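You operate a simulated robot arm through the tools that you are given. There is no shell and no other tool.

You run a simulated two-armed robot. Do the job below in one go: nothing can be reset, and whatever is moved stays where it is left.

JOB
Pick up the green can with one hand, pass it to the other hand and put it on the top of the washer lid. Set down upright: green can.

The check looks at the end state, three seconds after you hand in, the way a careful person would. Anything else that was tipped, shoved, dropped, spilled or broken makes it a failure. A push-on lid holds only when it is set on centred and level and pressed home; a screw cap is set on level and turned clockwise until tight.

ROBOT AND FRAMES
Two 7-joint arms with two-finger parallel grippers on one trunk, on a base that moves. Base frame: it is fixed to the floor where the robot stands at the start and does not move with it; the origin is under the middle of the robot, x ahead of it, y to its left, z up; the surface under the hand at the start is at about z = 0.8. Units: m, degrees, N and s.
The left shoulder is at the start at [-0.082, 0.119, 0.851], the right one opposite. With the tool pointing down near the work surface each hand reaches from about 0.16 to 0.58 m from the robot's upright axis, wherever it stands, measured 20 degrees to its own side. Places, roughly: top of the washer lid [4.3, 3, 1.1]. Payload 3.43 kg a hand.
The tool frame of a hand sits at the grasp point between the pads (the TCP): z along the fingers, y along the line on which they close. The tips reach 0.03 m beyond it. The gripper opens to 0.094 m. The fingers are 0.028 m wide and 0.01 m thick; the gripper's body (0.05 by 0.096 m) begins 0.055 m behind the TCP.
Orientation is that of the tool frame in the base frame, as a unit quaternion [w, x, y, z]. With the fingers straight down and closing along the base's y, the tool's x points along the base's -x, its y along +y and its z along -z.

CONTROLS
- The arms move only by the tool play_rows. It takes "left_steps", "right_steps" or both (then of equal length, played together; a hand with none holds still); each is a list of rows, each a list of 3 entries, a list of its own where there are three numbers: the shift along the tool's x, y, z in m, then the turn, a rotation vector about the tool's x, y, z in degrees, then the closure, from 0 (fully open) to 1 (shut). In form: [[[tx, ty, tz], [ax, ay, az], fingers], ...]. A call has 1 to 20 rows; each row shifts and turns the commanded pose from where the row before left it, along the tool's axes as they then stand. A row lasts 0.2 s, in which the tool goes at most 0.05 m and 8.6 degrees; a call with a longer step from one row to the next is refused whole, and so is a gripper value outside its range. A pose out of reach is approached as far as the arm can. The call stops where the force on the tool passes 40 N (or 10 N more than at its start, if that is more) or the arm is blocked; 0.2 s more then pass. Each finger travels about 0.153 m/s and halts on what it meets, pressing with about 33 N; the grip force reading is that of the motor and also rises with nothing between the fingers. The clock runs only during rows and for 0.2 s after the last one: add rows that do not move to give the fingers time. The reply holds the time, the measured pose of the TCP, the force on the tool along the base axes, the opening and the grip force, in the units named above and with some noise, with the torque about the TCP (base axes, N m) and any sound that the robot's microphone picked up.
- Cameras (640 x 400 px; columns grow to the right, rows downward): "scene" is now at [0.0202, 0.0172, 1.5499]; the picture's right is [0.28, -0.96, 0.00], its down [-0.80, -0.24, -0.55] and it looks along [0.52, 0.15, -0.84] (base axes); focal length 277 px, centre (320, 200). "left" rides on the left gripper at [0.076, -0.014, -0.103] in its tool frame; the picture's right is [0.18, 0.98, 0.00], its down [-0.75, 0.14, -0.64] and it looks along [-0.63, 0.12, 0.77] (tool axes); focal length 243 px, centre (320, 200). "right" rides on the right gripper at [0.076, 0.014, -0.102] in its tool frame; the picture's right is [-0.18, 0.98, 0.00], its down [-0.75, -0.14, -0.64] and it looks along [-0.63, -0.12, 0.77] (tool axes); focal length 243 px, centre (320, 200). There is no depth. A picture from a camera that has moved, and an enlarged one, comes with that camera's place and axes in the base frame and with its lens.
- capture(camera): a new picture of that camera. It takes no simulated time.
- lift_body(by): moves the trunk up (or, below 0, down) by that many m; the arms and the scene camera ride with it, the base frame stays. It gives what a move gives, with no picture.
- steer(legs): drives the robot by 1 to 6 legs, each [ahead, left, turn to the left] in m, m and degrees, along the robot's own axes; the way and the turn of a leg run together, so that a leg with both is an arc; at most 1.5 m and 180 degrees a leg. The arms and the cameras ride along, it lands a little off, and it stops where it bumps. It gives what a move gives.
- pan_tilt(pan, tilt): turns the head with the scene camera to pan (to the left, within 143 degrees either way) and tilt (down, from -29 to 69), counted from straight ahead of the robot (the tilt from the chest, where the trunk bows). It gives what a move gives.
- zoom(camera, box): a new picture of the part [left, top, right, bottom] of that camera's present view, enlarged. It takes no simulated time.
- finish_job(): hands the job in; it is judged then, once.

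Places have to be worked out from the pictures, the camera data and where the tool is seen. Open the grippers and draw the arms clear of the work before you hand the job in, unless the task says otherwise.

The tools are called after "Emit:" as name(argument=value, ...) on one line, values as JSON. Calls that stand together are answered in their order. play_rows: Moves the arms, as the interface text tells. Its arguments: {"type":"object","properties":{"left_steps":{"type":"array","items":{"type":"array"}},"right_steps":{"type":"array","items":{"type":"array"}}},"required":[]} The other tools are called the same way: lift_body (by) moves the trunk up or down; steer (legs) drives the base; pan_tilt (pan, tilt) turns the head that bears the scene camera; capture (camera) takes a picture; zoom (camera, box) takes an enlarged picture of a part of a camera's view; finish_job () hands the job in.

At the start:

```text
clock: 0.0
left_tcp_pos: [0.3267, 0.2794, 1.0485]
left_tool_rot: [0.0, 0.0, 1.0, 0.0]
left_ft_force: [-0.5, -0.6, 0.1]
left_torque: [0.01, 0.01, 0.0]
left_grip_width: 0.0939
left_finger_force: 0.0
right_tcp_pos: [0.2971, -0.0013, 1.0613]
right_tool_rot: [0.0, 0.001, 1.0, 0.0]
right_ft_force: [-0.4, 0.2, 0.2]
right_torque: [0.0, 0.01, 0.0]
right_grip_width: 0.094
right_finger_force: 0.0
trunk travel left (down, up): [-0.275, 0.06]
robot x, y, heading: [0.0002, -0.0024, -0.0]
head pan, tilt (commanded): [16.3, 56.9]
```

scene: 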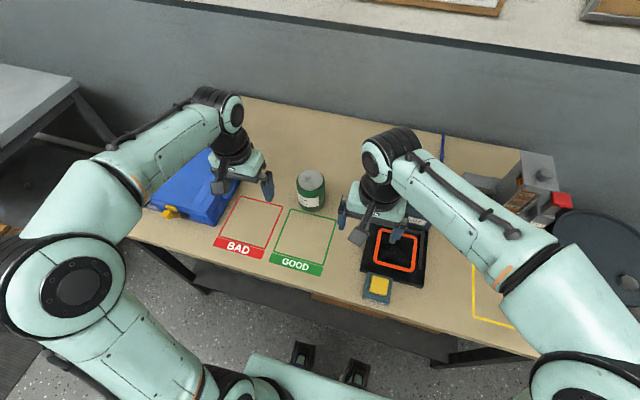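
right: 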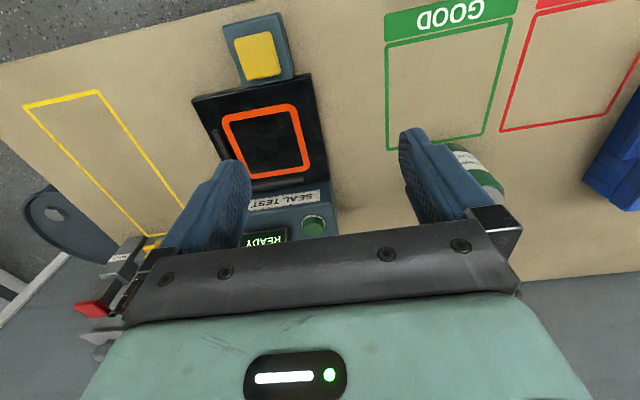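
left: 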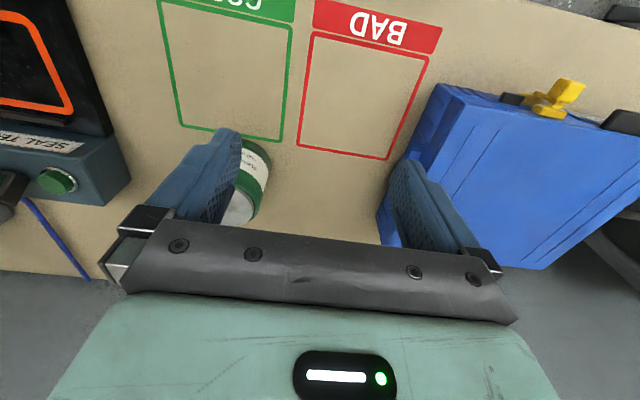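

I'll look closely at the can and its surroundings before moving anything; from the first picture I judge it to be near (0.47, 0.17) on the table.

Emit:
zoom(camera="scene", box=[220, 140, 420, 265])

Emit:
zoom(camera="left", box=[160, 60, 400, 260])

```text
3.20 times, centred on (320, 202) of scene
camera zoom: at [0.0202, 0.0172, 1.5499], right [0.28, -0.96, 0.0], down [-0.8, -0.24, -0.55], along [0.52, 0.15, -0.84], focal length 886 px, centre (320, 192)
```

zoom: 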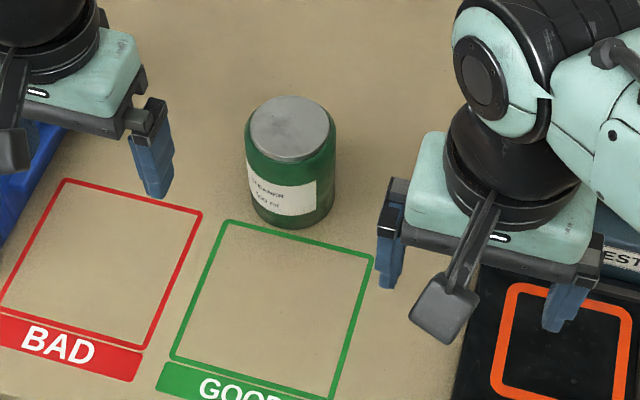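

```text
2.00 times, centred on (280, 160) of left
camera zoom: at [0.2508, 0.2649, 1.151], right [-0.18, 0.98, 0.0], down [0.75, 0.14, 0.64], along [0.63, 0.12, -0.77], focal length 485 px, centre (400, 280)
```

zoom: 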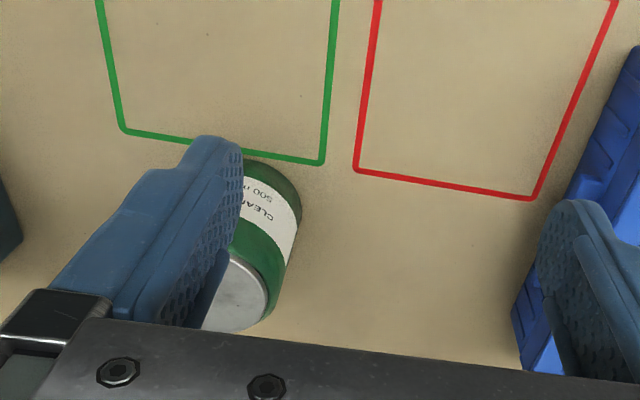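

The can (a 500 ml cleaner tin) stands at about (0.473, 0.177), roughly 0.08 wide and 0.11 high. Now I turn the head to look toward the washer, some 35 degrees to the left.

Emit:
pan_tilt(pan=35, tilt=10)

Emit:
capture(camera="scene")

```text
clock: 1.1
left_tcp_pos: [0.3256, 0.2801, 1.0485]
left_tool_rot: [0.0, -0.001, 1.0, 0.0]
left_ft_force: [-0.3, -0.5, 0.3]
left_torque: [-0.02, -0.01, 0.03]
left_grip_width: 0.0941
left_finger_force: 0.0
right_tcp_pos: [0.2976, -0.0007, 1.0607]
right_tool_rot: [0.0, 0.0, 1.0, 0.0]
right_ft_force: [0.3, 0.1, 0.0]
right_torque: [0.01, 0.01, -0.02]
right_grip_width: 0.094
right_finger_force: 0.1
trunk travel left (down, up): [-0.275, 0.06]
robot x, y, heading: [0.0022, 0.0019, 0.2]
head pan, tilt (commanded): [35.0, 10.0]
```

```text
taken
camera scene: at [0.0291, 0.0508, 1.6206], right [0.57, -0.82, 0.0], down [-0.14, -0.1, -0.98], along [0.81, 0.56, -0.17], focal length 277 px, centre (320, 200)
```

scene: 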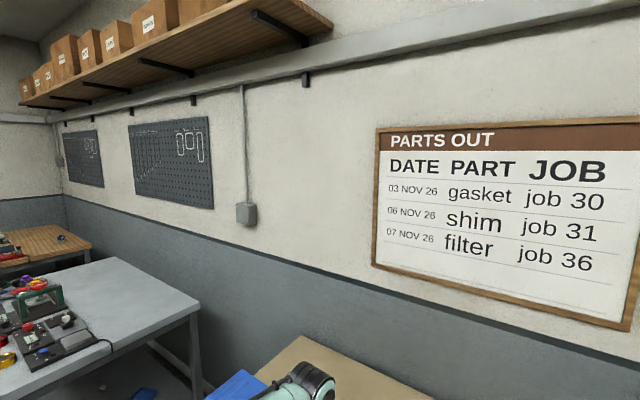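

Straight toward the washer there is a wall close behind the table, so the washer must be reached some other way. I look around on all sides.

Emit:
pan_tilt(pan=90, tilt=10)

Emit:
capture(camera="scene")

Emit:
pan_tilt(pan=143, tilt=10)

Emit:
capture(camera="scene")

Emit:
pan_tilt(pan=-50, tilt=10)

Emit:
capture(camera="scene")

Emit:
pan_tilt(pan=-130, tilt=10)

Emit:
capture(camera="scene")

```text
clock: 2.4
left_tcp_pos: [0.326, 0.2794, 1.0482]
left_tool_rot: [0.0, 0.0, 1.0, 0.001]
left_ft_force: [-0.3, -0.2, -0.5]
left_torque: [-0.01, 0.02, -0.01]
left_grip_width: 0.0941
left_finger_force: 0.0
right_tcp_pos: [0.2975, -0.0014, 1.0608]
right_tool_rot: [0.0, 0.0, 1.0, 0.0]
right_ft_force: [0.4, -0.2, 0.4]
right_torque: [-0.02, 0.0, -0.04]
right_grip_width: 0.094
right_finger_force: 0.0
trunk travel left (down, up): [-0.275, 0.06]
robot x, y, heading: [0.0001, 0.0008, -0.1]
head pan, tilt (commanded): [90.0, 10.0]
```

```text
taken
camera scene: at [-0.047, 0.0905, 1.6207], right [1.0, 0.0, 0.0], down [0.0, -0.17, -0.98], along [0.0, 0.98, -0.17], focal length 277 px, centre (320, 200)
```

scene: 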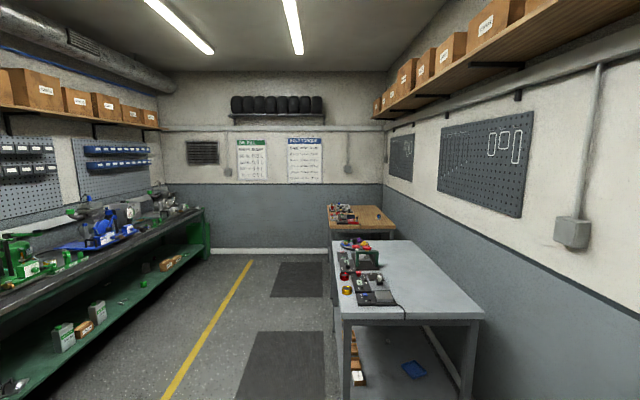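

```text
clock: 3.6
left_tcp_pos: [0.3266, 0.2781, 1.0482]
left_tool_rot: [0.0, 0.0, 1.0, 0.001]
left_ft_force: [0.4, 1.1, -0.4]
left_torque: [0.0, 0.01, 0.0]
left_grip_width: 0.0941
left_finger_force: 0.1
right_tcp_pos: [0.2965, -0.0011, 1.0616]
right_tool_rot: [0.0, 0.0, 1.0, 0.0]
right_ft_force: [0.3, -1.1, -0.1]
right_torque: [-0.01, 0.02, -0.03]
right_grip_width: 0.094
right_finger_force: 0.0
trunk travel left (down, up): [-0.275, 0.06]
robot x, y, heading: [-0.002, -0.0016, -0.0]
head pan, tilt (commanded): [143.0, 10.0]
```

```text
taken
camera scene: at [-0.1213, 0.0535, 1.6207], right [0.6, 0.8, 0.0], down [0.14, -0.1, -0.98], along [-0.79, 0.59, -0.17], focal length 277 px, centre (320, 200)
```

scene: 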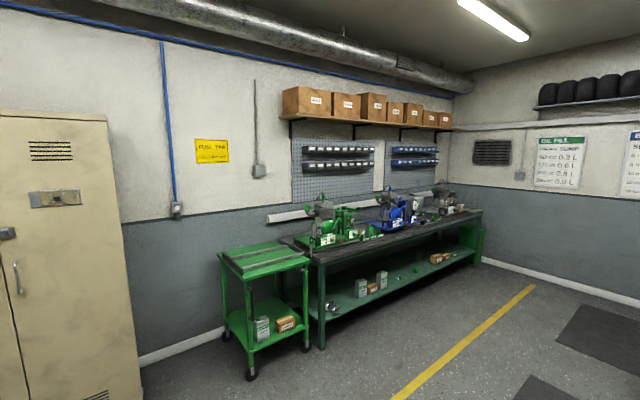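

```text
clock: 6.5
left_tcp_pos: [0.3269, 0.2783, 1.048]
left_tool_rot: [-0.001, 0.0, 1.0, 0.0]
left_ft_force: [0.0, -0.6, 0.5]
left_torque: [0.01, -0.01, 0.01]
left_grip_width: 0.0941
left_finger_force: 0.0
right_tcp_pos: [0.2982, -0.0002, 1.0603]
right_tool_rot: [0.0, 0.0, 1.0, 0.0]
right_ft_force: [-0.4, 0.2, 0.4]
right_torque: [0.01, 0.0, -0.02]
right_grip_width: 0.094
right_finger_force: 0.1
trunk travel left (down, up): [-0.275, 0.06]
robot x, y, heading: [-0.0011, 0.0026, -0.0]
head pan, tilt (commanded): [-50.0, 10.0]
```

```text
taken
camera scene: at [0.0127, -0.0737, 1.6207], right [-0.77, -0.64, 0.0], down [-0.11, 0.13, -0.98], along [0.63, -0.75, -0.17], focal length 277 px, centre (320, 200)
```

scene: 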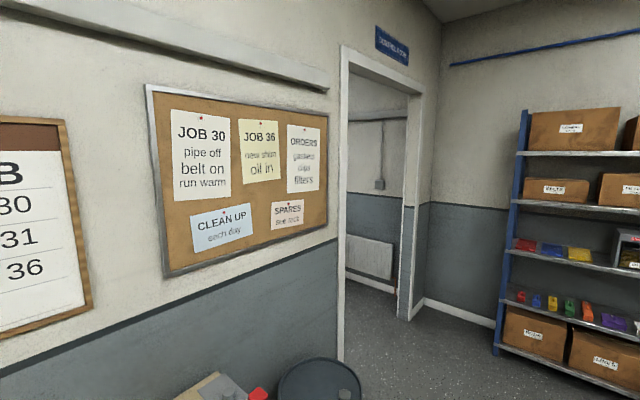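

```text
clock: 8.0
left_tcp_pos: [0.3266, 0.2784, 1.0483]
left_tool_rot: [0.0, 0.0, 1.0, 0.0]
left_ft_force: [-0.2, 0.0, -0.1]
left_torque: [0.02, 0.03, 0.02]
left_grip_width: 0.0942
left_finger_force: 0.1
right_tcp_pos: [0.2981, -0.0001, 1.0611]
right_tool_rot: [0.0, 0.0, 1.0, 0.0]
right_ft_force: [0.6, -0.3, -0.2]
right_torque: [-0.02, 0.03, -0.01]
right_grip_width: 0.094
right_finger_force: 0.1
trunk travel left (down, up): [-0.275, 0.06]
robot x, y, heading: [0.0001, -0.001, 0.0]
head pan, tilt (commanded): [-130.0, 10.0]
```

```text
taken
camera scene: at [-0.1068, -0.0738, 1.6207], right [-0.77, 0.64, 0.0], down [0.11, 0.13, -0.98], along [-0.63, -0.75, -0.17], focal length 277 px, centre (320, 200)
```

scene: 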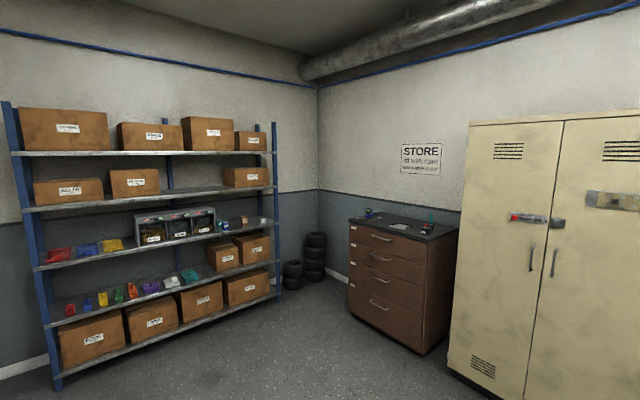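

The way to the washer is a doorway in the same wall, off to the right (about x=1, y=-1.6 to -2.5); I'll study it when I drive. Now I turn the head back to the table and bring the open left hand over the can at a safe height to refine its place.

Emit:
pan_tilt(pan=16.3, tilt=56.9)

Emit:
play_rows(left_steps=[[[-0.024, -0.0204, 0], [0, 0, 0], 0], [[-0.024, -0.0204, 0], [0, 0, 0], 0], [[-0.024, -0.0204, 0], [0, 0, 0], 0], [[-0.024, -0.0204, 0], [0, 0, 0], 0], [[-0.024, -0.0204, 0], [0, 0, 0], 0], [[0, 0, 0], [0, 0, 0], 0]])

Emit:
capture(camera="left")

Emit:
capture(camera="scene")

```text
clock: 10.3
left_tcp_pos: [0.3263, 0.2785, 1.0487]
left_tool_rot: [0.0, 0.0, 1.0, 0.0]
left_ft_force: [-0.3, 0.3, 0.3]
left_torque: [-0.01, 0.01, 0.01]
left_grip_width: 0.094
left_finger_force: 0.1
right_tcp_pos: [0.298, -0.0007, 1.0613]
right_tool_rot: [0.0, 0.0, 1.0, 0.0]
right_ft_force: [-0.3, 0.3, -0.3]
right_torque: [-0.03, 0.01, -0.01]
right_grip_width: 0.0942
right_finger_force: 0.1
trunk travel left (down, up): [-0.275, 0.06]
robot x, y, heading: [-0.0016, 0.0008, 0.1]
head pan, tilt (commanded): [16.3, 56.9]
```

```text
clock: 11.7
left_tcp_pos: [0.4458, 0.1755, 1.0493]
left_tool_rot: [0.0, 0.0, 1.0, 0.001]
left_ft_force: [0.4, 1.2, 0.3]
left_torque: [-0.01, -0.02, -0.01]
left_grip_width: 0.094
left_finger_force: 0.0
right_tcp_pos: [0.2968, -0.0021, 1.0607]
right_tool_rot: [0.0, 0.0, 1.0, -0.001]
right_ft_force: [-0.1, 0.0, 0.0]
right_torque: [-0.01, 0.0, 0.01]
right_grip_width: 0.094
right_finger_force: 0.0
trunk travel left (down, up): [-0.275, 0.06]
robot x, y, heading: [-0.0029, 0.0055, 0.2]
head pan, tilt (commanded): [16.3, 56.9]
```

```text
taken
camera left: at [0.3708, 0.1621, 1.1511], right [-0.18, 0.98, 0.0], down [0.75, 0.14, 0.64], along [0.63, 0.12, -0.77], focal length 243 px, centre (320, 200)
```

left: 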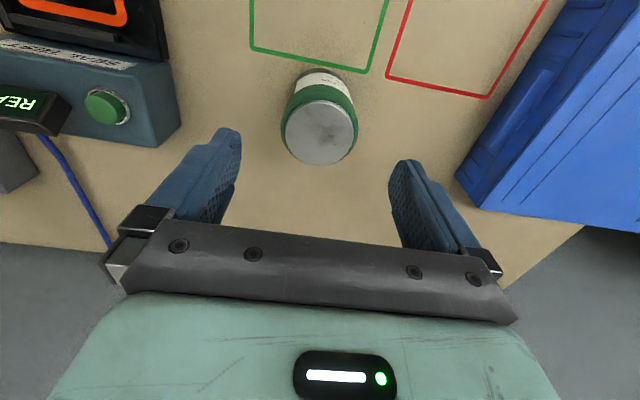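

```text
taken
camera scene: at [0.0196, 0.0176, 1.5499], right [0.28, -0.96, 0.0], down [-0.8, -0.24, -0.55], along [0.52, 0.15, -0.84], focal length 277 px, centre (320, 200)
```

scene: 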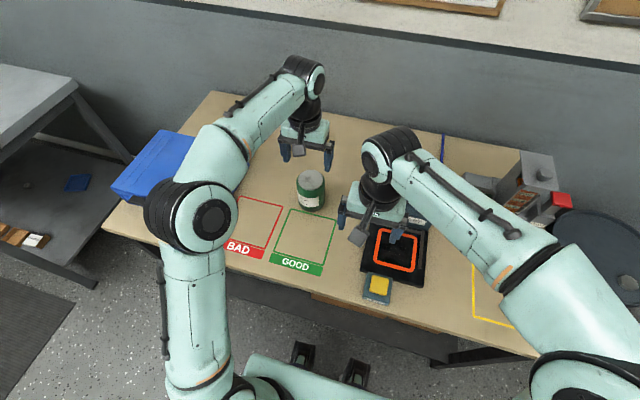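

The left camera now sees the can's whole top between the fingers. I zoom in to measure it exactly.

Emit:
zoom(camera="left", box=[220, 40, 420, 165])

Emit:
zoom(camera="scene", box=[260, 100, 420, 220])

```text
3.20 times, centred on (320, 102) of left
camera zoom: at [0.3708, 0.1621, 1.1511], right [-0.18, 0.98, 0.0], down [0.75, 0.14, 0.64], along [0.63, 0.12, -0.77], focal length 776 px, centre (320, 512)
```

zoom: 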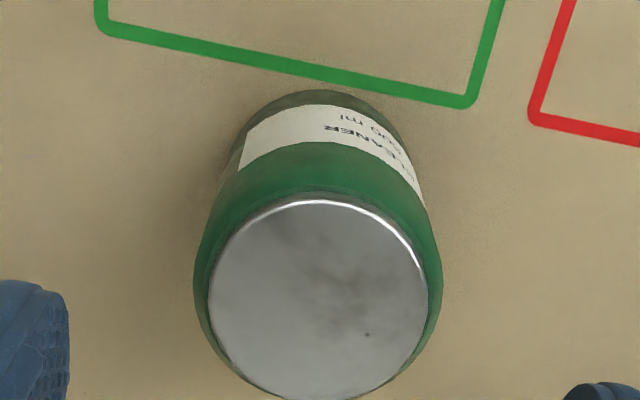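

```text
3.33 times, centred on (340, 160) of scene
camera zoom: at [0.0196, 0.0176, 1.5499], right [0.28, -0.96, 0.0], down [-0.8, -0.24, -0.55], along [0.52, 0.15, -0.84], focal length 923 px, centre (253, 333)
```

zoom: 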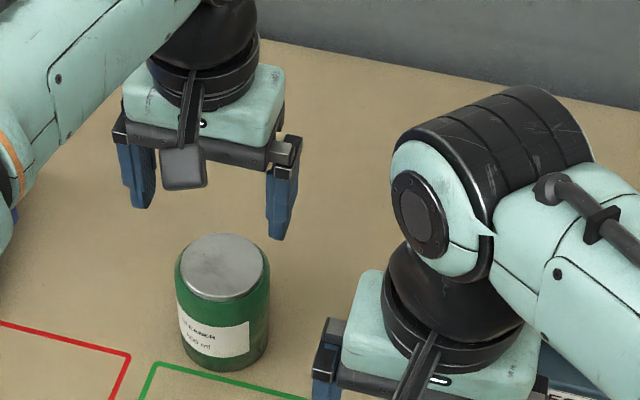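

Both cameras agree that the can's top centre is at about (0.481, 0.182, 0.904), body diameter about 0.085. I centre the open left hand over it and descend until the tips are just above the top, then check.

Emit:
play_rows(left_steps=[[[-0.018, 0.003, 0], [0, 0, 0], 0], [[-0.0175, 0.0035, 0], [0, 0, 0], 0], [[0, 0, 0.03], [0, 0, 0], 0], [[0, 0, 0.03], [0, 0, 0], 0], [[0, 0, 0.03], [0, 0, 0], 0], [[0, 0, 0], [0, 0, 0], 0], [[0, 0, 0], [0, 0, 0], 0]])

Emit:
capture(camera="left")

Emit:
zoom(camera="scene", box=[260, 120, 380, 220])

```text
clock: 13.3
left_tcp_pos: [0.482, 0.1837, 0.9587]
left_tool_rot: [0.0, -0.001, 1.0, 0.0]
left_ft_force: [-0.1, -0.3, 0.2]
left_torque: [0.02, 0.02, 0.02]
left_grip_width: 0.094
left_finger_force: 0.0
right_tcp_pos: [0.2971, 0.0002, 1.0611]
right_tool_rot: [0.0, 0.0, 1.0, 0.0]
right_ft_force: [0.4, 0.0, -0.6]
right_torque: [-0.02, 0.03, -0.02]
right_grip_width: 0.094
right_finger_force: 0.1
trunk travel left (down, up): [-0.275, 0.06]
robot x, y, heading: [-0.0045, 0.0028, 0.4]
head pan, tilt (commanded): [16.3, 56.9]
```

```text
taken
camera left: at [0.4061, 0.1687, 1.0605], right [-0.18, 0.98, 0.0], down [0.75, 0.14, 0.64], along [0.63, 0.12, -0.77], focal length 243 px, centre (320, 200)
```

left: 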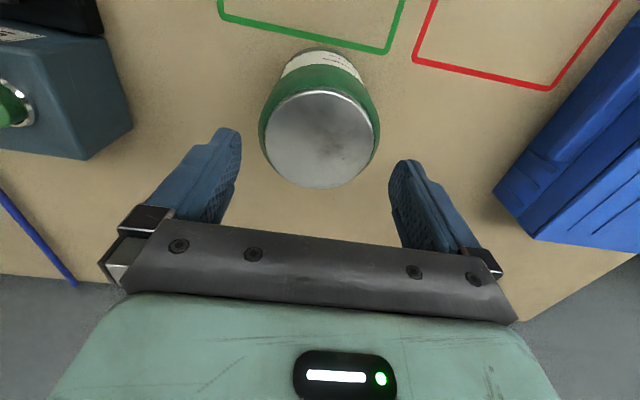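

```text
4.00 times, centred on (320, 170) of scene
camera zoom: at [0.0202, 0.0172, 1.5499], right [0.28, -0.96, 0.0], down [-0.8, -0.24, -0.55], along [0.52, 0.15, -0.84], focal length 1108 px, centre (320, 320)
```

zoom: 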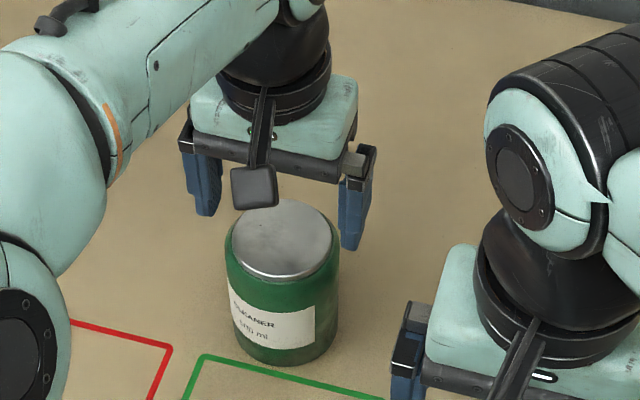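

The can's top centre projects almost exactly on the tool axis. I zoom once more to confirm the centring to within a millimetre or so before the fingers go down around it.

Emit:
zoom(camera="left", box=[220, 90, 420, 215])

```text
3.20 times, centred on (320, 152) of left
camera zoom: at [0.4061, 0.1687, 1.0605], right [-0.18, 0.98, 0.0], down [0.75, 0.14, 0.64], along [0.63, 0.12, -0.77], focal length 776 px, centre (320, 352)
```

zoom: 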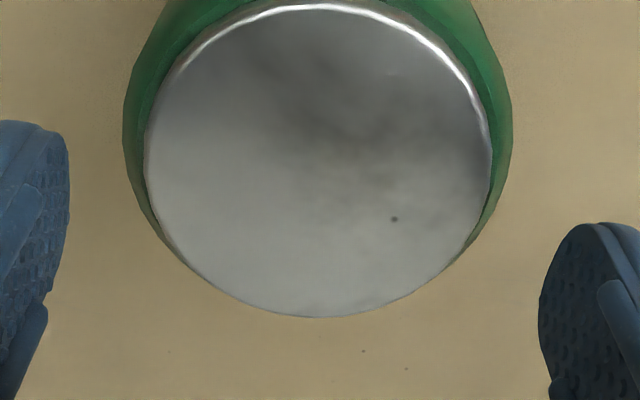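

Centring is within about 1 mm in y, with 4 mm of room each side. I nudge 2 mm back in x and go down slowly so that the fingers straddle the upper part of the can only (TCP at z=0.892), leaving the lower part free for the other hand.

Emit:
play_rows(left_steps=[[[0.002, 0, 0.005], [0, 0, 0], 0], [[0, 0, 0.012], [0, 0, 0], 0], [[0, 0, 0.012], [0, 0, 0], 0], [[0, 0, 0.012], [0, 0, 0], 0], [[0, 0, 0.012], [0, 0, 0], 0], [[0, 0, 0.013], [0, 0, 0], 0], [[0, 0, 0], [0, 0, 0], 0], [[0, 0, 0], [0, 0, 0], 0]])

Emit:
capture(camera="left")

Emit:
zoom(camera="scene", box=[260, 120, 380, 220])

```text
clock: 15.1
left_tcp_pos: [0.4794, 0.1832, 0.8922]
left_tool_rot: [-0.001, -0.001, 1.0, 0.0]
left_ft_force: [0.0, -0.1, -0.6]
left_torque: [0.01, 0.02, 0.0]
left_grip_width: 0.0941
left_finger_force: 0.2
right_tcp_pos: [0.2967, -0.0009, 1.0606]
right_tool_rot: [0.0, 0.001, 1.0, -0.001]
right_ft_force: [0.2, 0.0, 0.3]
right_torque: [-0.01, -0.02, 0.02]
right_grip_width: 0.0938
right_finger_force: 0.0
trunk travel left (down, up): [-0.275, 0.06]
robot x, y, heading: [0.0002, 0.0015, 0.1]
head pan, tilt (commanded): [16.3, 56.9]
```

```text
taken
camera left: at [0.4039, 0.169, 0.9947], right [-0.18, 0.98, 0.0], down [0.75, 0.14, 0.64], along [0.63, 0.12, -0.77], focal length 243 px, centre (320, 200)
```

left: 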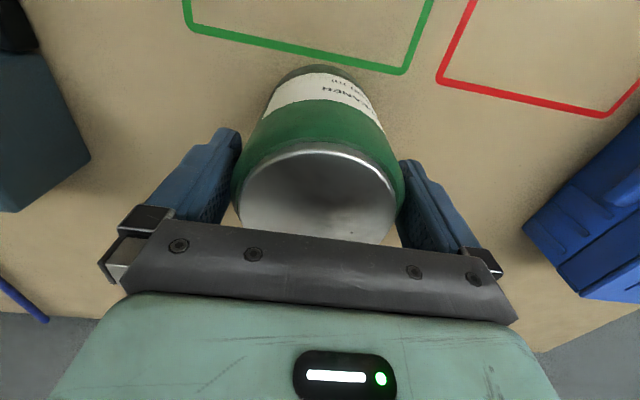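

```text
4.00 times, centred on (320, 170) of scene
camera zoom: at [0.0202, 0.0172, 1.5499], right [0.28, -0.96, 0.0], down [-0.8, -0.24, -0.55], along [0.52, 0.15, -0.84], focal length 1108 px, centre (320, 320)
```

zoom: 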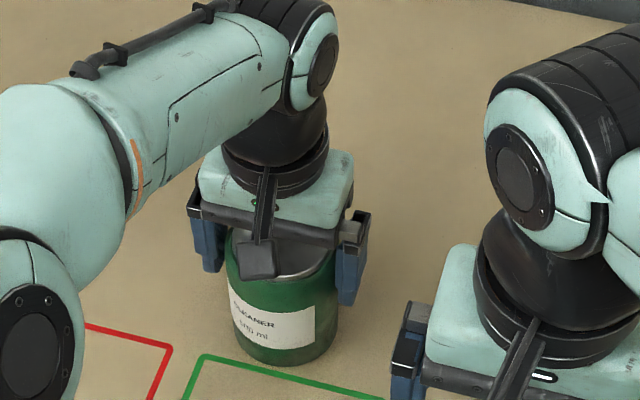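

The fingers straddle the can with no contact force. I close the left gripper and wait.

Emit:
play_rows(left_steps=[[[0, 0, 0], [0, 0, 0], 0.15], [[0, 0, 0], [0, 0, 0], 1], [[0, 0, 0], [0, 0, 0], 1], [[0, 0, 0], [0, 0, 0], 1]])

Emit:
capture(camera="left")

```text
clock: 16.1
left_tcp_pos: [0.4804, 0.183, 0.8918]
left_tool_rot: [0.001, 0.0, 1.0, 0.0]
left_ft_force: [-0.1, -1.7, -0.2]
left_torque: [0.02, -0.02, 0.01]
left_grip_width: 0.0852
left_finger_force: 33.4
right_tcp_pos: [0.2985, -0.0007, 1.0619]
right_tool_rot: [0.0, 0.001, 1.0, -0.001]
right_ft_force: [0.0, 0.9, -0.6]
right_torque: [-0.03, -0.03, -0.01]
right_grip_width: 0.0937
right_finger_force: 0.1
trunk travel left (down, up): [-0.275, 0.06]
robot x, y, heading: [-0.0004, 0.0015, -0.1]
head pan, tilt (commanded): [16.3, 56.9]
```

```text
taken
camera left: at [0.404, 0.1686, 0.9948], right [-0.18, 0.98, 0.0], down [0.75, 0.14, 0.64], along [0.63, 0.12, -0.77], focal length 243 px, centre (320, 200)
```

left: 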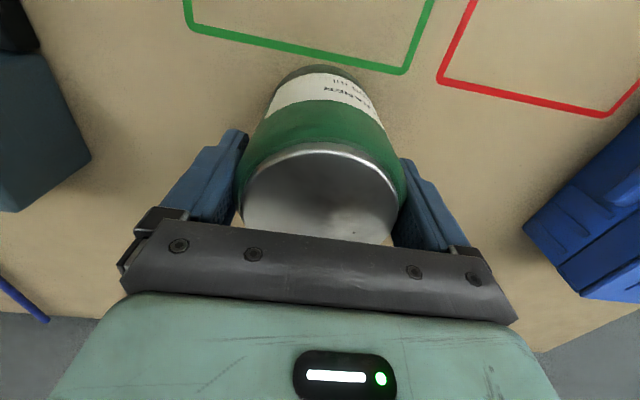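

The can is held at 0.0852 wide and still stands on the table. Before lifting, I test what the right wrist can do in free air: turning it about its own axis so that its camera would end up on top when the fingers point sideways.

Emit:
play_rows(right_steps=[[[0, 0, 0], [0, 0, 8.5], 0], [[0, 0, 0], [0, 0, 8.5], 0], [[0, 0, 0], [0, 0, 8.5], 0], [[0, 0, 0], [0, 0, 8.5], 0], [[0, 0, 0], [0, 0, 8.5], 0], [[0, 0, 0], [0, 0, 8.5], 0], [[0, 0, 0], [0, 0, 8.5], 0], [[0, 0, 0], [0, 0, 8.5], 0], [[0, 0, 0], [0, 0, 8.5], 0], [[0, 0, 0], [0, 0, 8.5], 0], [[0, 0, 0], [0, 0, 5], 0], [[0, 0, 0], [0, 0, 0], 0]])

Emit:
capture(camera="scene")

```text
clock: 18.7
left_tcp_pos: [0.4786, 0.1831, 0.8923]
left_tool_rot: [0.0, 0.0, 1.0, 0.0]
left_ft_force: [0.5, -1.8, -0.3]
left_torque: [0.03, 0.0, 0.0]
left_grip_width: 0.0849
left_finger_force: 32.7
right_tcp_pos: [0.2968, -0.0007, 1.0612]
right_tool_rot: [0.0, 0.708, 0.707, 0.0]
right_ft_force: [0.2, -0.1, 0.6]
right_torque: [-0.02, 0.0, 0.01]
right_grip_width: 0.0941
right_finger_force: 0.1
trunk travel left (down, up): [-0.275, 0.06]
robot x, y, heading: [0.0015, 0.0026, 0.2]
head pan, tilt (commanded): [16.3, 56.9]
```

```text
taken
camera scene: at [0.0203, 0.0169, 1.5499], right [0.28, -0.96, 0.0], down [-0.8, -0.23, -0.55], along [0.52, 0.15, -0.84], focal length 277 px, centre (320, 200)
```

scene: 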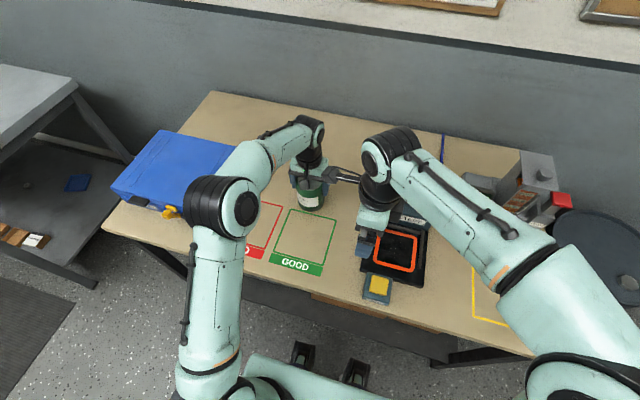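

The wrist reaches that turn (tool x now along +y). Next I tilt the right hand in place so the fingers point to the left, 10 degrees below horizontal, to see if it can hold this pose.

Emit:
play_rows(right_steps=[[[0, 0, 0], [0, 8, 0], 0], [[0, 0, 0], [0, 8, 0], 0], [[0, 0, 0], [0, 8, 0], 0], [[0, 0, 0], [0, 8, 0], 0], [[0, 0, 0], [0, 8, 0], 0], [[0, 0, 0], [0, 8, 0], 0], [[0, 0, 0], [0, 8, 0], 0], [[0, 0, 0], [0, 8, 0], 0], [[0, 0, 0], [0, 8, 0], 0], [[0, 0, 0], [0, 8, 0], 0], [[0, 0, 0], [0, 0, 0], 0]])

Emit:
capture(camera="scene")

Emit:
capture(camera="right")

```text
clock: 21.1
left_tcp_pos: [0.4795, 0.1821, 0.8933]
left_tool_rot: [0.0, 0.001, 1.0, 0.0]
left_ft_force: [-0.3, 0.4, 0.1]
left_torque: [0.17, -0.01, -0.01]
left_grip_width: 0.0849
left_finger_force: 32.4
right_tcp_pos: [0.2986, -0.0005, 1.0599]
right_tool_rot: [-0.455, 0.541, 0.541, 0.455]
right_ft_force: [-0.1, 0.0, 0.2]
right_torque: [0.01, 0.01, -0.01]
right_grip_width: 0.0937
right_finger_force: 0.1
trunk travel left (down, up): [-0.275, 0.06]
robot x, y, heading: [-0.0035, -0.0008, 0.2]
head pan, tilt (commanded): [16.3, 56.9]
```

```text
taken
camera scene: at [0.0203, 0.0172, 1.5499], right [0.28, -0.96, 0.0], down [-0.8, -0.24, -0.55], along [0.52, 0.15, -0.84], focal length 277 px, centre (320, 200)
```

scene: 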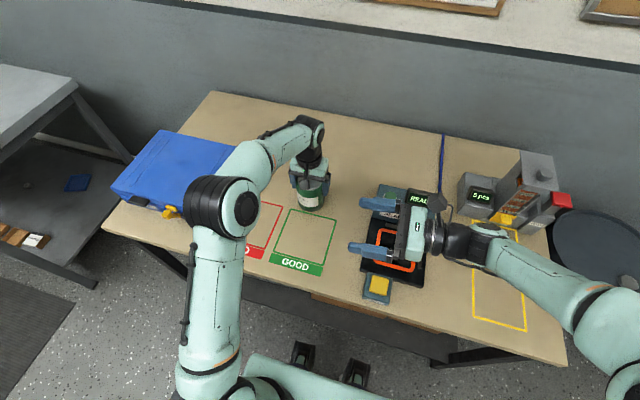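

```text
taken
camera right: at [0.3121, -0.0902, 1.1533], right [0.98, -0.03, -0.18], down [-0.14, -0.76, -0.63], along [-0.12, 0.65, -0.75], focal length 243 px, centre (320, 200)
```

right: 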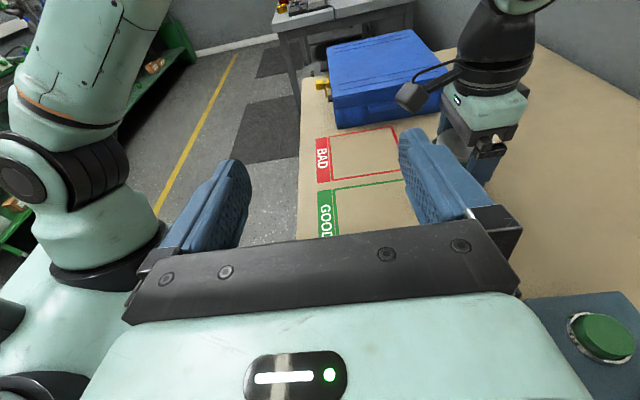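

The right hand takes this pose easily with its camera on top, so a low, nearly level grip by the right hand will work. I move it forward a little and swing its heading from left toward straight ahead to learn how far it can go, which matters for setting the can down.

Emit:
play_rows(right_steps=[[[0, 0.025, 0], [0, 0, 0], 0], [[0, 0.025, 0], [0, 0, 0], 0], [[0, 0.025, 0], [0, 0, 0], 0], [[0, 0.025, 0], [0, 0, 0], 0], [[0, 0, 0], [-8.37, 0, 1.476], 0], [[0, 0, 0], [-8.37, 0, 1.476], 0], [[0, 0, 0], [-8.37, 0, 1.476], 0], [[0, 0, 0], [-8.37, 0, 1.476], 0], [[0, 0, 0], [-8.37, 0, 1.476], 0], [[0, 0, 0], [0, 0, 0], 0]])

Emit:
capture(camera="scene")

```text
clock: 23.3
left_tcp_pos: [0.4796, 0.1827, 0.8933]
left_tool_rot: [0.0, 0.001, 1.0, 0.0]
left_ft_force: [0.1, 0.1, 0.6]
left_torque: [0.13, -0.07, -0.02]
left_grip_width: 0.0852
left_finger_force: 32.9
right_tcp_pos: [0.3983, -0.0006, 1.0602]
right_tool_rot: [-0.259, 0.701, 0.309, 0.588]
right_ft_force: [0.4, 0.1, 0.4]
right_torque: [0.03, -0.02, 0.01]
right_grip_width: 0.0939
right_finger_force: 0.1
trunk travel left (down, up): [-0.275, 0.06]
robot x, y, heading: [-0.0008, 0.0002, 0.1]
head pan, tilt (commanded): [16.3, 56.9]
```

```text
taken
camera scene: at [0.0203, 0.0171, 1.5499], right [0.28, -0.96, 0.0], down [-0.8, -0.24, -0.55], along [0.52, 0.15, -0.84], focal length 277 px, centre (320, 200)
```

scene: 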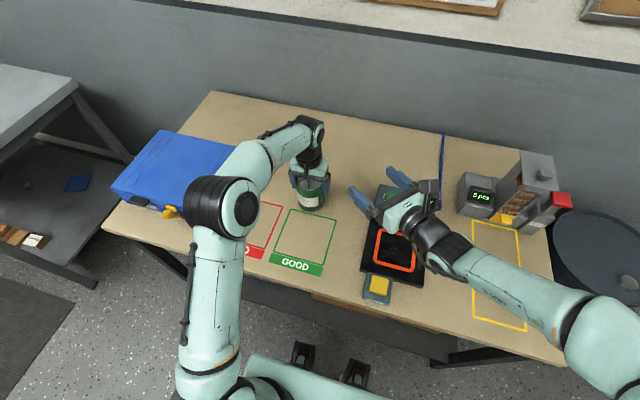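

Heading 47 degrees is reached cleanly. I try another 43 degrees toward straight ahead.

Emit:
play_rows(right_steps=[[[0, 0, 0], [-8.37, 0, 1.476], 0], [[0, 0, 0], [-8.37, 0, 1.476], 0], [[0, 0, 0], [-8.37, 0, 1.476], 0], [[0, 0, 0], [-8.37, 0, 1.476], 0], [[0, 0, 0], [-8.37, 0, 1.476], 0], [[0, 0, 0], [0, 0, 0], 0]])

Emit:
capture(camera="scene")

```text
clock: 24.7
left_tcp_pos: [0.4791, 0.1841, 0.8925]
left_tool_rot: [0.0, 0.0, 1.0, 0.001]
left_ft_force: [-1.1, 0.4, -0.1]
left_torque: [0.1, 0.04, 0.05]
left_grip_width: 0.085
left_finger_force: 32.9
right_tcp_pos: [0.3973, 0.0005, 1.0528]
right_tool_rot: [-0.184, 0.741, 0.214, 0.61]
right_ft_force: [0.2, -0.2, -1.0]
right_torque: [0.0, -0.01, -0.01]
right_grip_width: 0.094
right_finger_force: 0.1
right hand out of reach, approached as far as the arm can: row 2, 3, 4, 5
trunk travel left (down, up): [-0.275, 0.06]
robot x, y, heading: [-0.0001, -0.004, 0.0]
head pan, tilt (commanded): [16.3, 56.9]
```

```text
taken
camera scene: at [0.02, 0.0172, 1.5499], right [0.28, -0.96, 0.0], down [-0.8, -0.24, -0.55], along [0.52, 0.15, -0.84], focal length 277 px, centre (320, 200)
```

scene: 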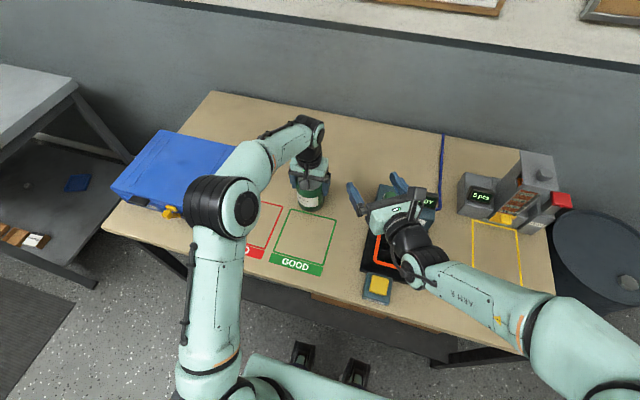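

The limit is a heading of about 33 degrees, so 45 degrees is a sound choice for the pass. I swing the right hand back to that heading, retreat it and lower it slightly to make room for the can.

Emit:
play_rows(right_steps=[[[0, 0, 0], [8.37, 0, -1.476], 0], [[0, 0, 0], [8.37, 0, -1.476], 0], [[0, 0, 0], [8.37, 0, -1.476], 0], [[0, 0, 0], [8.37, 0, -1.476], 0], [[0, 0, 0], [8.37, 0, -1.476], 0], [[0, 0, -0.03], [0, 0, 0], 0], [[0, 0, -0.03], [0, 0, 0], 0], [[0, 0, -0.03], [0, 0, 0], 0], [[0, 0, 0], [0, 0, 0], 0]])

```text
clock: 26.7
left_tcp_pos: [0.4798, 0.1831, 0.8934]
left_tool_rot: [0.0, 0.0, 1.0, 0.0]
left_ft_force: [-0.3, -0.2, -0.6]
left_torque: [0.15, -0.02, 0.01]
left_grip_width: 0.0848
left_finger_force: 33.0
right_tcp_pos: [0.3743, -0.0839, 1.0696]
right_tool_rot: [-0.397, 0.611, 0.463, 0.504]
right_ft_force: [0.6, -0.3, 0.1]
right_torque: [0.02, 0.01, 0.0]
right_grip_width: 0.0939
right_finger_force: 0.0
trunk travel left (down, up): [-0.275, 0.06]
robot x, y, heading: [0.0013, 0.0017, 0.1]
head pan, tilt (commanded): [16.3, 56.9]
```

The right hand is at heading 75 degrees, pitch 10 degrees down. I turn it to 45 degrees and put it at the waiting spot (about 0.338, -0.033, 0.998), while the left hand lifts the can straight up.

Emit:
play_rows(right_steps=[[[0, 0, 0], [-7.386, 0, 1.305], 0], [[0, 0, 0], [-7.386, 0, 1.305], 0], [[0, 0, 0], [-7.386, 0, 1.305], 0], [[0, 0, 0], [-7.386, 0, 1.305], 0], [[-0.023, -0.0206, 0.0079], [0, 0, 0], 0], [[-0.023, -0.0206, 0.0079], [0, 0, 0], 0], [[-0.023, -0.0206, 0.0079], [0, 0, 0], 0], [[0, 0, 0], [0, 0, 0], 0]], left_steps=[[[0, 0, -0.005], [0, 0, 0], 1], [[0, 0, -0.01], [0, 0, 0], 1], [[0, 0, -0.02], [0, 0, 0], 1], [[0, 0, -0.03], [0, 0, 0], 1], [[0, 0, -0.03], [0, 0, 0], 1], [[0, 0, -0.03], [0, 0, 0], 1], [[0, 0, -0.03], [0, 0, 0], 1], [[0, 0, -0.012], [0, 0, 0], 1]])

Emit:
capture(camera="scene")

Emit:
capture(camera="left")

```text
clock: 28.5
left_tcp_pos: [0.4793, 0.1833, 1.0585]
left_tool_rot: [0.0, -0.001, 1.0, 0.0]
left_ft_force: [-0.4, -0.1, -5.4]
left_torque: [0.01, 0.0, 0.04]
left_grip_width: 0.0847
left_finger_force: 32.8
right_tcp_pos: [0.3364, -0.0322, 0.9972]
right_tool_rot: [-0.249, 0.713, 0.291, 0.587]
right_ft_force: [-0.5, -0.1, 0.0]
right_torque: [0.02, -0.01, -0.03]
right_grip_width: 0.094
right_finger_force: 0.0
trunk travel left (down, up): [-0.275, 0.06]
robot x, y, heading: [-0.0012, -0.0004, -0.1]
head pan, tilt (commanded): [16.3, 56.9]
```

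```text
taken
camera scene: at [0.0204, 0.0171, 1.5499], right [0.28, -0.96, 0.0], down [-0.8, -0.24, -0.55], along [0.52, 0.15, -0.84], focal length 277 px, centre (320, 200)
```

scene: 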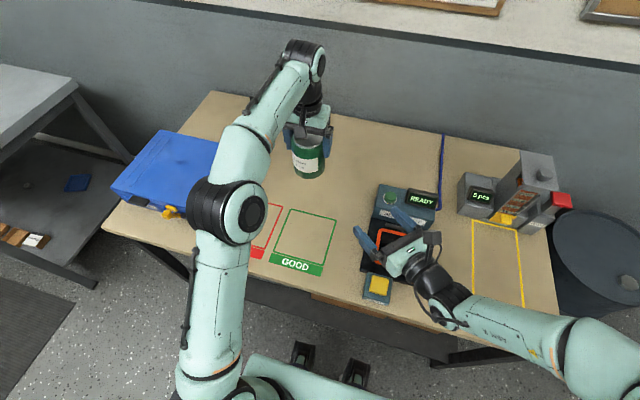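

```text
taken
camera left: at [0.4043, 0.1689, 1.1623], right [-0.18, 0.98, 0.0], down [0.75, 0.14, 0.64], along [0.63, 0.12, -0.77], focal length 243 px, centre (320, 200)
```

left: 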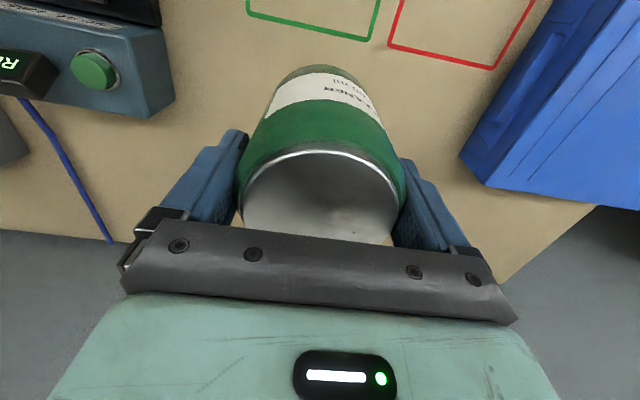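

The can is up (about 5.4 N weight, steady at 0.0847 wide). I carry it in front of the waiting right hand, to about (0.43, 0.06).

Emit:
play_rows(left_steps=[[[0.0098, -0.0246, 0], [0, 0, 0], 1], [[0.0098, -0.0246, 0], [0, 0, 0], 1], [[0.0098, -0.0246, 0], [0, 0, 0], 1], [[0.0098, -0.0246, 0], [0, 0, 0], 1], [[0.0098, -0.0246, 0], [0, 0, 0], 1], [[0, 0, 0], [0, 0, 0], 1], [[0, 0, 0], [0, 0, 0], 1]])

Emit:
capture(camera="right")

Emit:
capture(camera="scene")

Emit:
zoom(camera="scene", box=[280, 100, 480, 300])

```text
clock: 30.1
left_tcp_pos: [0.4318, 0.0595, 1.0595]
left_tool_rot: [-0.001, 0.0, 1.0, 0.0]
left_ft_force: [-0.2, -0.1, -5.9]
left_torque: [0.01, 0.03, 0.0]
left_grip_width: 0.0849
left_finger_force: 32.8
right_tcp_pos: [0.3376, -0.032, 0.9978]
right_tool_rot: [-0.25, 0.712, 0.291, 0.587]
right_ft_force: [-0.2, -0.3, -0.5]
right_torque: [0.02, -0.01, 0.01]
right_grip_width: 0.0942
right_finger_force: 0.1
trunk travel left (down, up): [-0.275, 0.06]
robot x, y, heading: [0.0019, -0.003, 0.0]
head pan, tilt (commanded): [16.3, 56.9]
```

```text
taken
camera right: at [0.2886, -0.1064, 1.0916], right [0.67, -0.72, -0.2], down [-0.65, -0.44, -0.62], along [0.36, 0.54, -0.76], focal length 243 px, centre (320, 200)
```

right: 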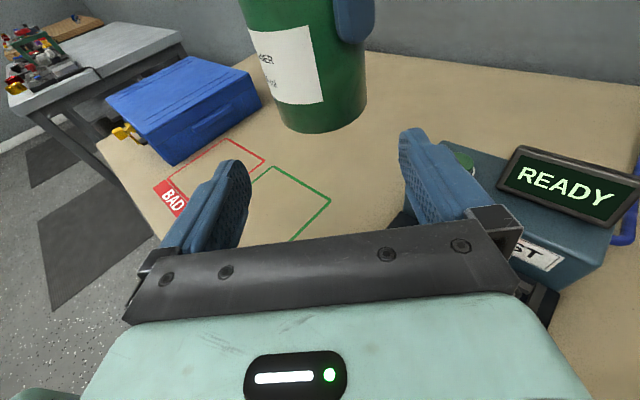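

```text
taken
camera scene: at [0.0205, 0.017, 1.5499], right [0.28, -0.96, 0.0], down [-0.8, -0.24, -0.55], along [0.52, 0.15, -0.84], focal length 277 px, centre (320, 200)
```

scene: 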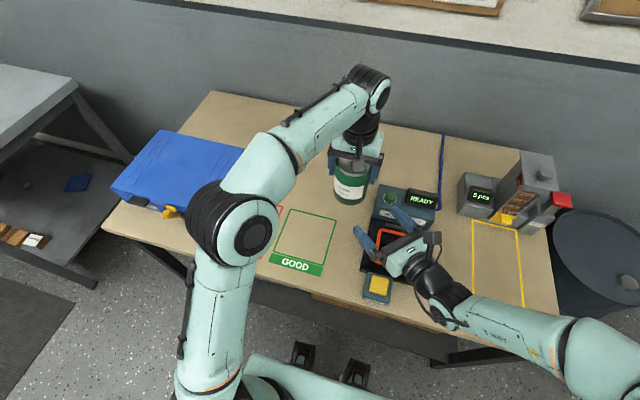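

```text
2.00 times, centred on (380, 200) of scene
camera zoom: at [0.0205, 0.017, 1.5499], right [0.28, -0.96, 0.0], down [-0.8, -0.24, -0.55], along [0.52, 0.15, -0.84], focal length 554 px, centre (200, 200)
```

zoom: 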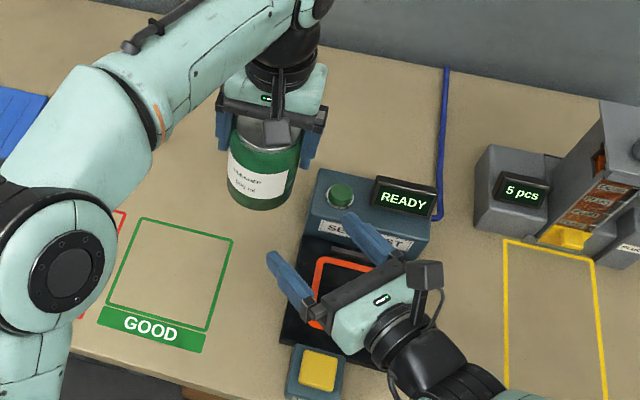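

The can hangs about 0.13 m ahead of the right hand. I zoom with the right camera to check the sideways alignment precisely.

Emit:
zoom(camera="right", box=[220, 0, 420, 140])

```text
2.86 times, centred on (320, 70) of right
camera zoom: at [0.2886, -0.1064, 1.0916], right [0.67, -0.72, -0.2], down [-0.65, -0.44, -0.62], along [0.36, 0.54, -0.76], focal length 693 px, centre (320, 571)
```

zoom: 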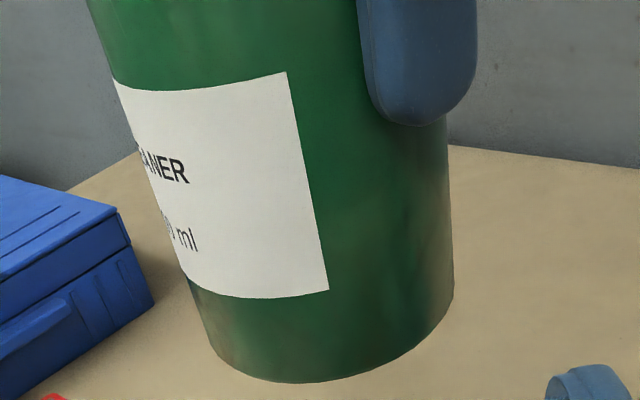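

From the right camera's rays the can's axis is about 0.13 m ahead and 1-2 mm to the tool's +y side, and the right TCP is 3 cm above the can's bottom edge, below the left fingertips. I trim the small roll and sideways offset, and advance to just short of the can.

Emit:
play_rows(right_steps=[[[0, 0.0017, 0], [0, 0, -0.84], 0], [[0.003, 0, 0.01573], [0, 0, 0], 0], [[0.003, 0, 0.01573], [0, 0, 0], 0], [[0.003, 0, 0.01573], [0, 0, 0], 0], [[0, 0, 0], [0, 0, 0], 0], [[0, 0, 0], [0, 0, 0], 0]])

Emit:
capture(camera="right")

Emit:
zoom(camera="scene", box=[300, 120, 460, 280])

```text
clock: 31.5
left_tcp_pos: [0.4306, 0.0594, 1.059]
left_tool_rot: [0.0, 0.0, 1.0, 0.0]
left_ft_force: [0.1, -0.2, -5.9]
left_torque: [-0.02, -0.03, 0.0]
left_grip_width: 0.085
left_finger_force: 33.4
right_tcp_pos: [0.3751, -0.0, 0.9981]
right_tool_rot: [-0.245, 0.711, 0.296, 0.59]
right_ft_force: [-0.3, -0.4, -0.4]
right_torque: [0.02, -0.01, 0.02]
right_grip_width: 0.094
right_finger_force: 0.1
trunk travel left (down, up): [-0.275, 0.06]
robot x, y, heading: [0.0021, 0.0018, -0.1]
head pan, tilt (commanded): [16.3, 56.9]
```

```text
taken
camera right: at [0.3237, -0.0724, 1.0914], right [0.67, -0.72, -0.18], down [-0.64, -0.45, -0.62], along [0.36, 0.54, -0.76], focal length 243 px, centre (320, 200)
```

right: 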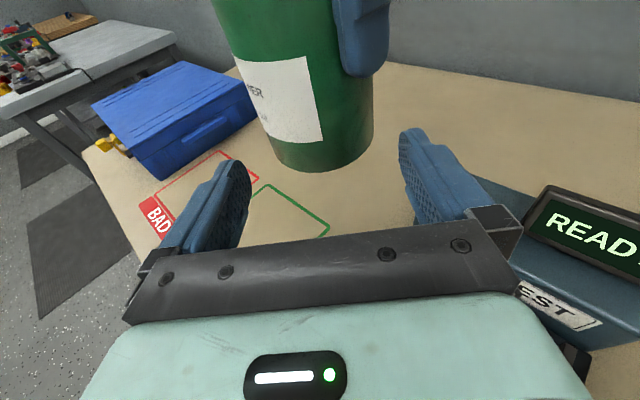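

```text
2.50 times, centred on (380, 200) of scene
camera zoom: at [0.0207, 0.0173, 1.5499], right [0.28, -0.96, 0.0], down [-0.8, -0.24, -0.55], along [0.52, 0.15, -0.84], focal length 693 px, centre (170, 200)
```

zoom: 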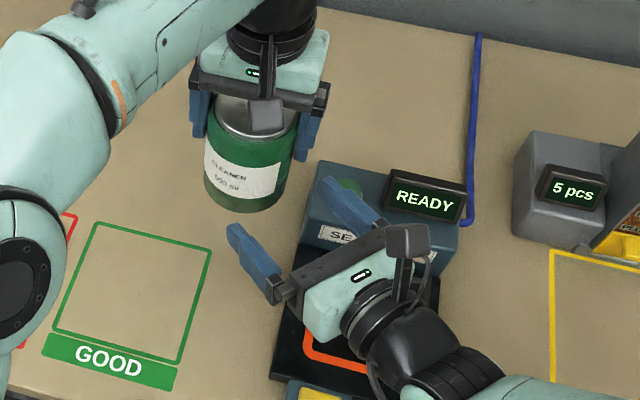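

I zoom the right camera again for a precise check of the sideways alignment from closer up.

Emit:
zoom(camera="right", box=[200, 0, 440, 190])

```text
2.11 times, centred on (320, 95) of right
camera zoom: at [0.3237, -0.0724, 1.0914], right [0.67, -0.72, -0.18], down [-0.64, -0.45, -0.62], along [0.36, 0.54, -0.76], focal length 511 px, centre (320, 421)
```

zoom: 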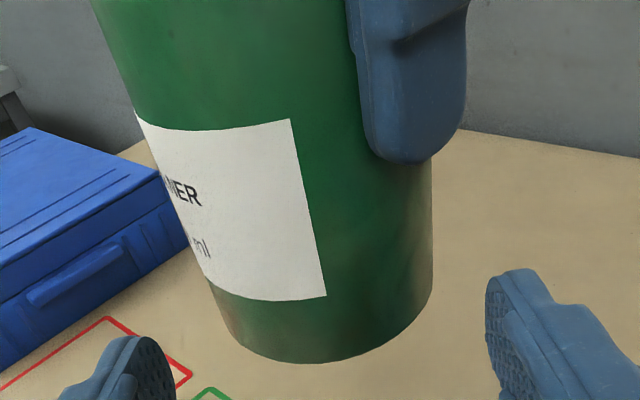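

Alignment is now within 1 mm (axis about 0.085 ahead, -0.9 mm sideways). I trim that and advance the open fingers around the lower part of the can.

Emit:
play_rows(right_steps=[[[0, -0.001, 0], [0, 0, 0], 0], [[0.00242, 0, 0.01278], [0, 0, 0], 0], [[0.00242, 0, 0.01278], [0, 0, 0], 0], [[0.00242, 0, 0.01278], [0, 0, 0], 0], [[0.00242, 0, 0.01278], [0, 0, 0], 0], [[0.00242, 0, 0.01278], [0, 0, 0], 0], [[0.00242, 0, 0.01278], [0, 0, 0], 0], [[0, 0, 0], [0, 0, 0], 0], [[0, 0, 0], [0, 0, 0], 0]])

Emit:
capture(camera="right")

Emit:
zoom(camera="scene", box=[300, 120, 460, 280])

```text
clock: 33.5
left_tcp_pos: [0.4311, 0.0604, 1.0591]
left_tool_rot: [0.0, 0.0, 1.0, 0.0]
left_ft_force: [-0.2, -1.0, -5.1]
left_torque: [-0.01, 0.0, 0.01]
left_grip_width: 0.0848
left_finger_force: 33.0
right_tcp_pos: [0.4274, 0.0568, 0.9973]
right_tool_rot: [-0.245, 0.711, 0.296, 0.589]
right_ft_force: [0.5, 0.3, -0.1]
right_torque: [-0.02, -0.03, -0.02]
right_grip_width: 0.094
right_finger_force: 0.1
trunk travel left (down, up): [-0.275, 0.06]
robot x, y, heading: [0.0014, -0.0011, 0.2]
head pan, tilt (commanded): [16.3, 56.9]
```

```text
taken
camera right: at [0.3776, -0.0165, 1.0908], right [0.67, -0.72, -0.18], down [-0.64, -0.45, -0.62], along [0.36, 0.54, -0.76], focal length 243 px, centre (320, 200)
```

right: 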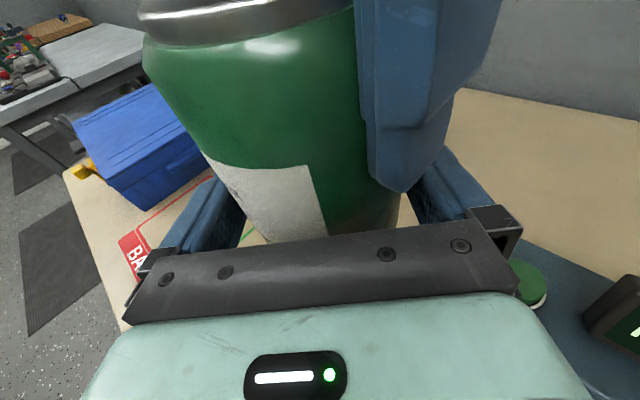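

```text
2.50 times, centred on (380, 200) of scene
camera zoom: at [0.0207, 0.0173, 1.5499], right [0.28, -0.96, 0.0], down [-0.8, -0.24, -0.55], along [0.52, 0.15, -0.84], focal length 693 px, centre (170, 200)
```

zoom: 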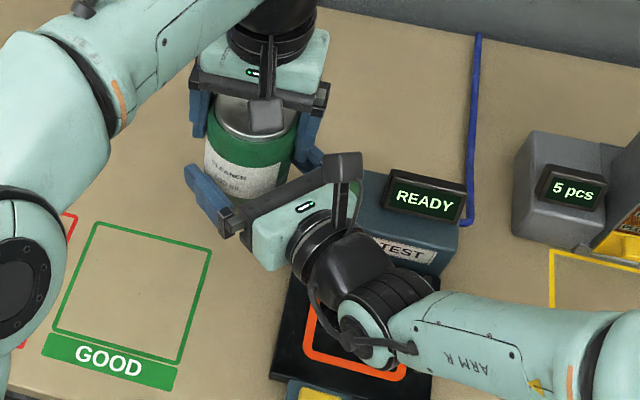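

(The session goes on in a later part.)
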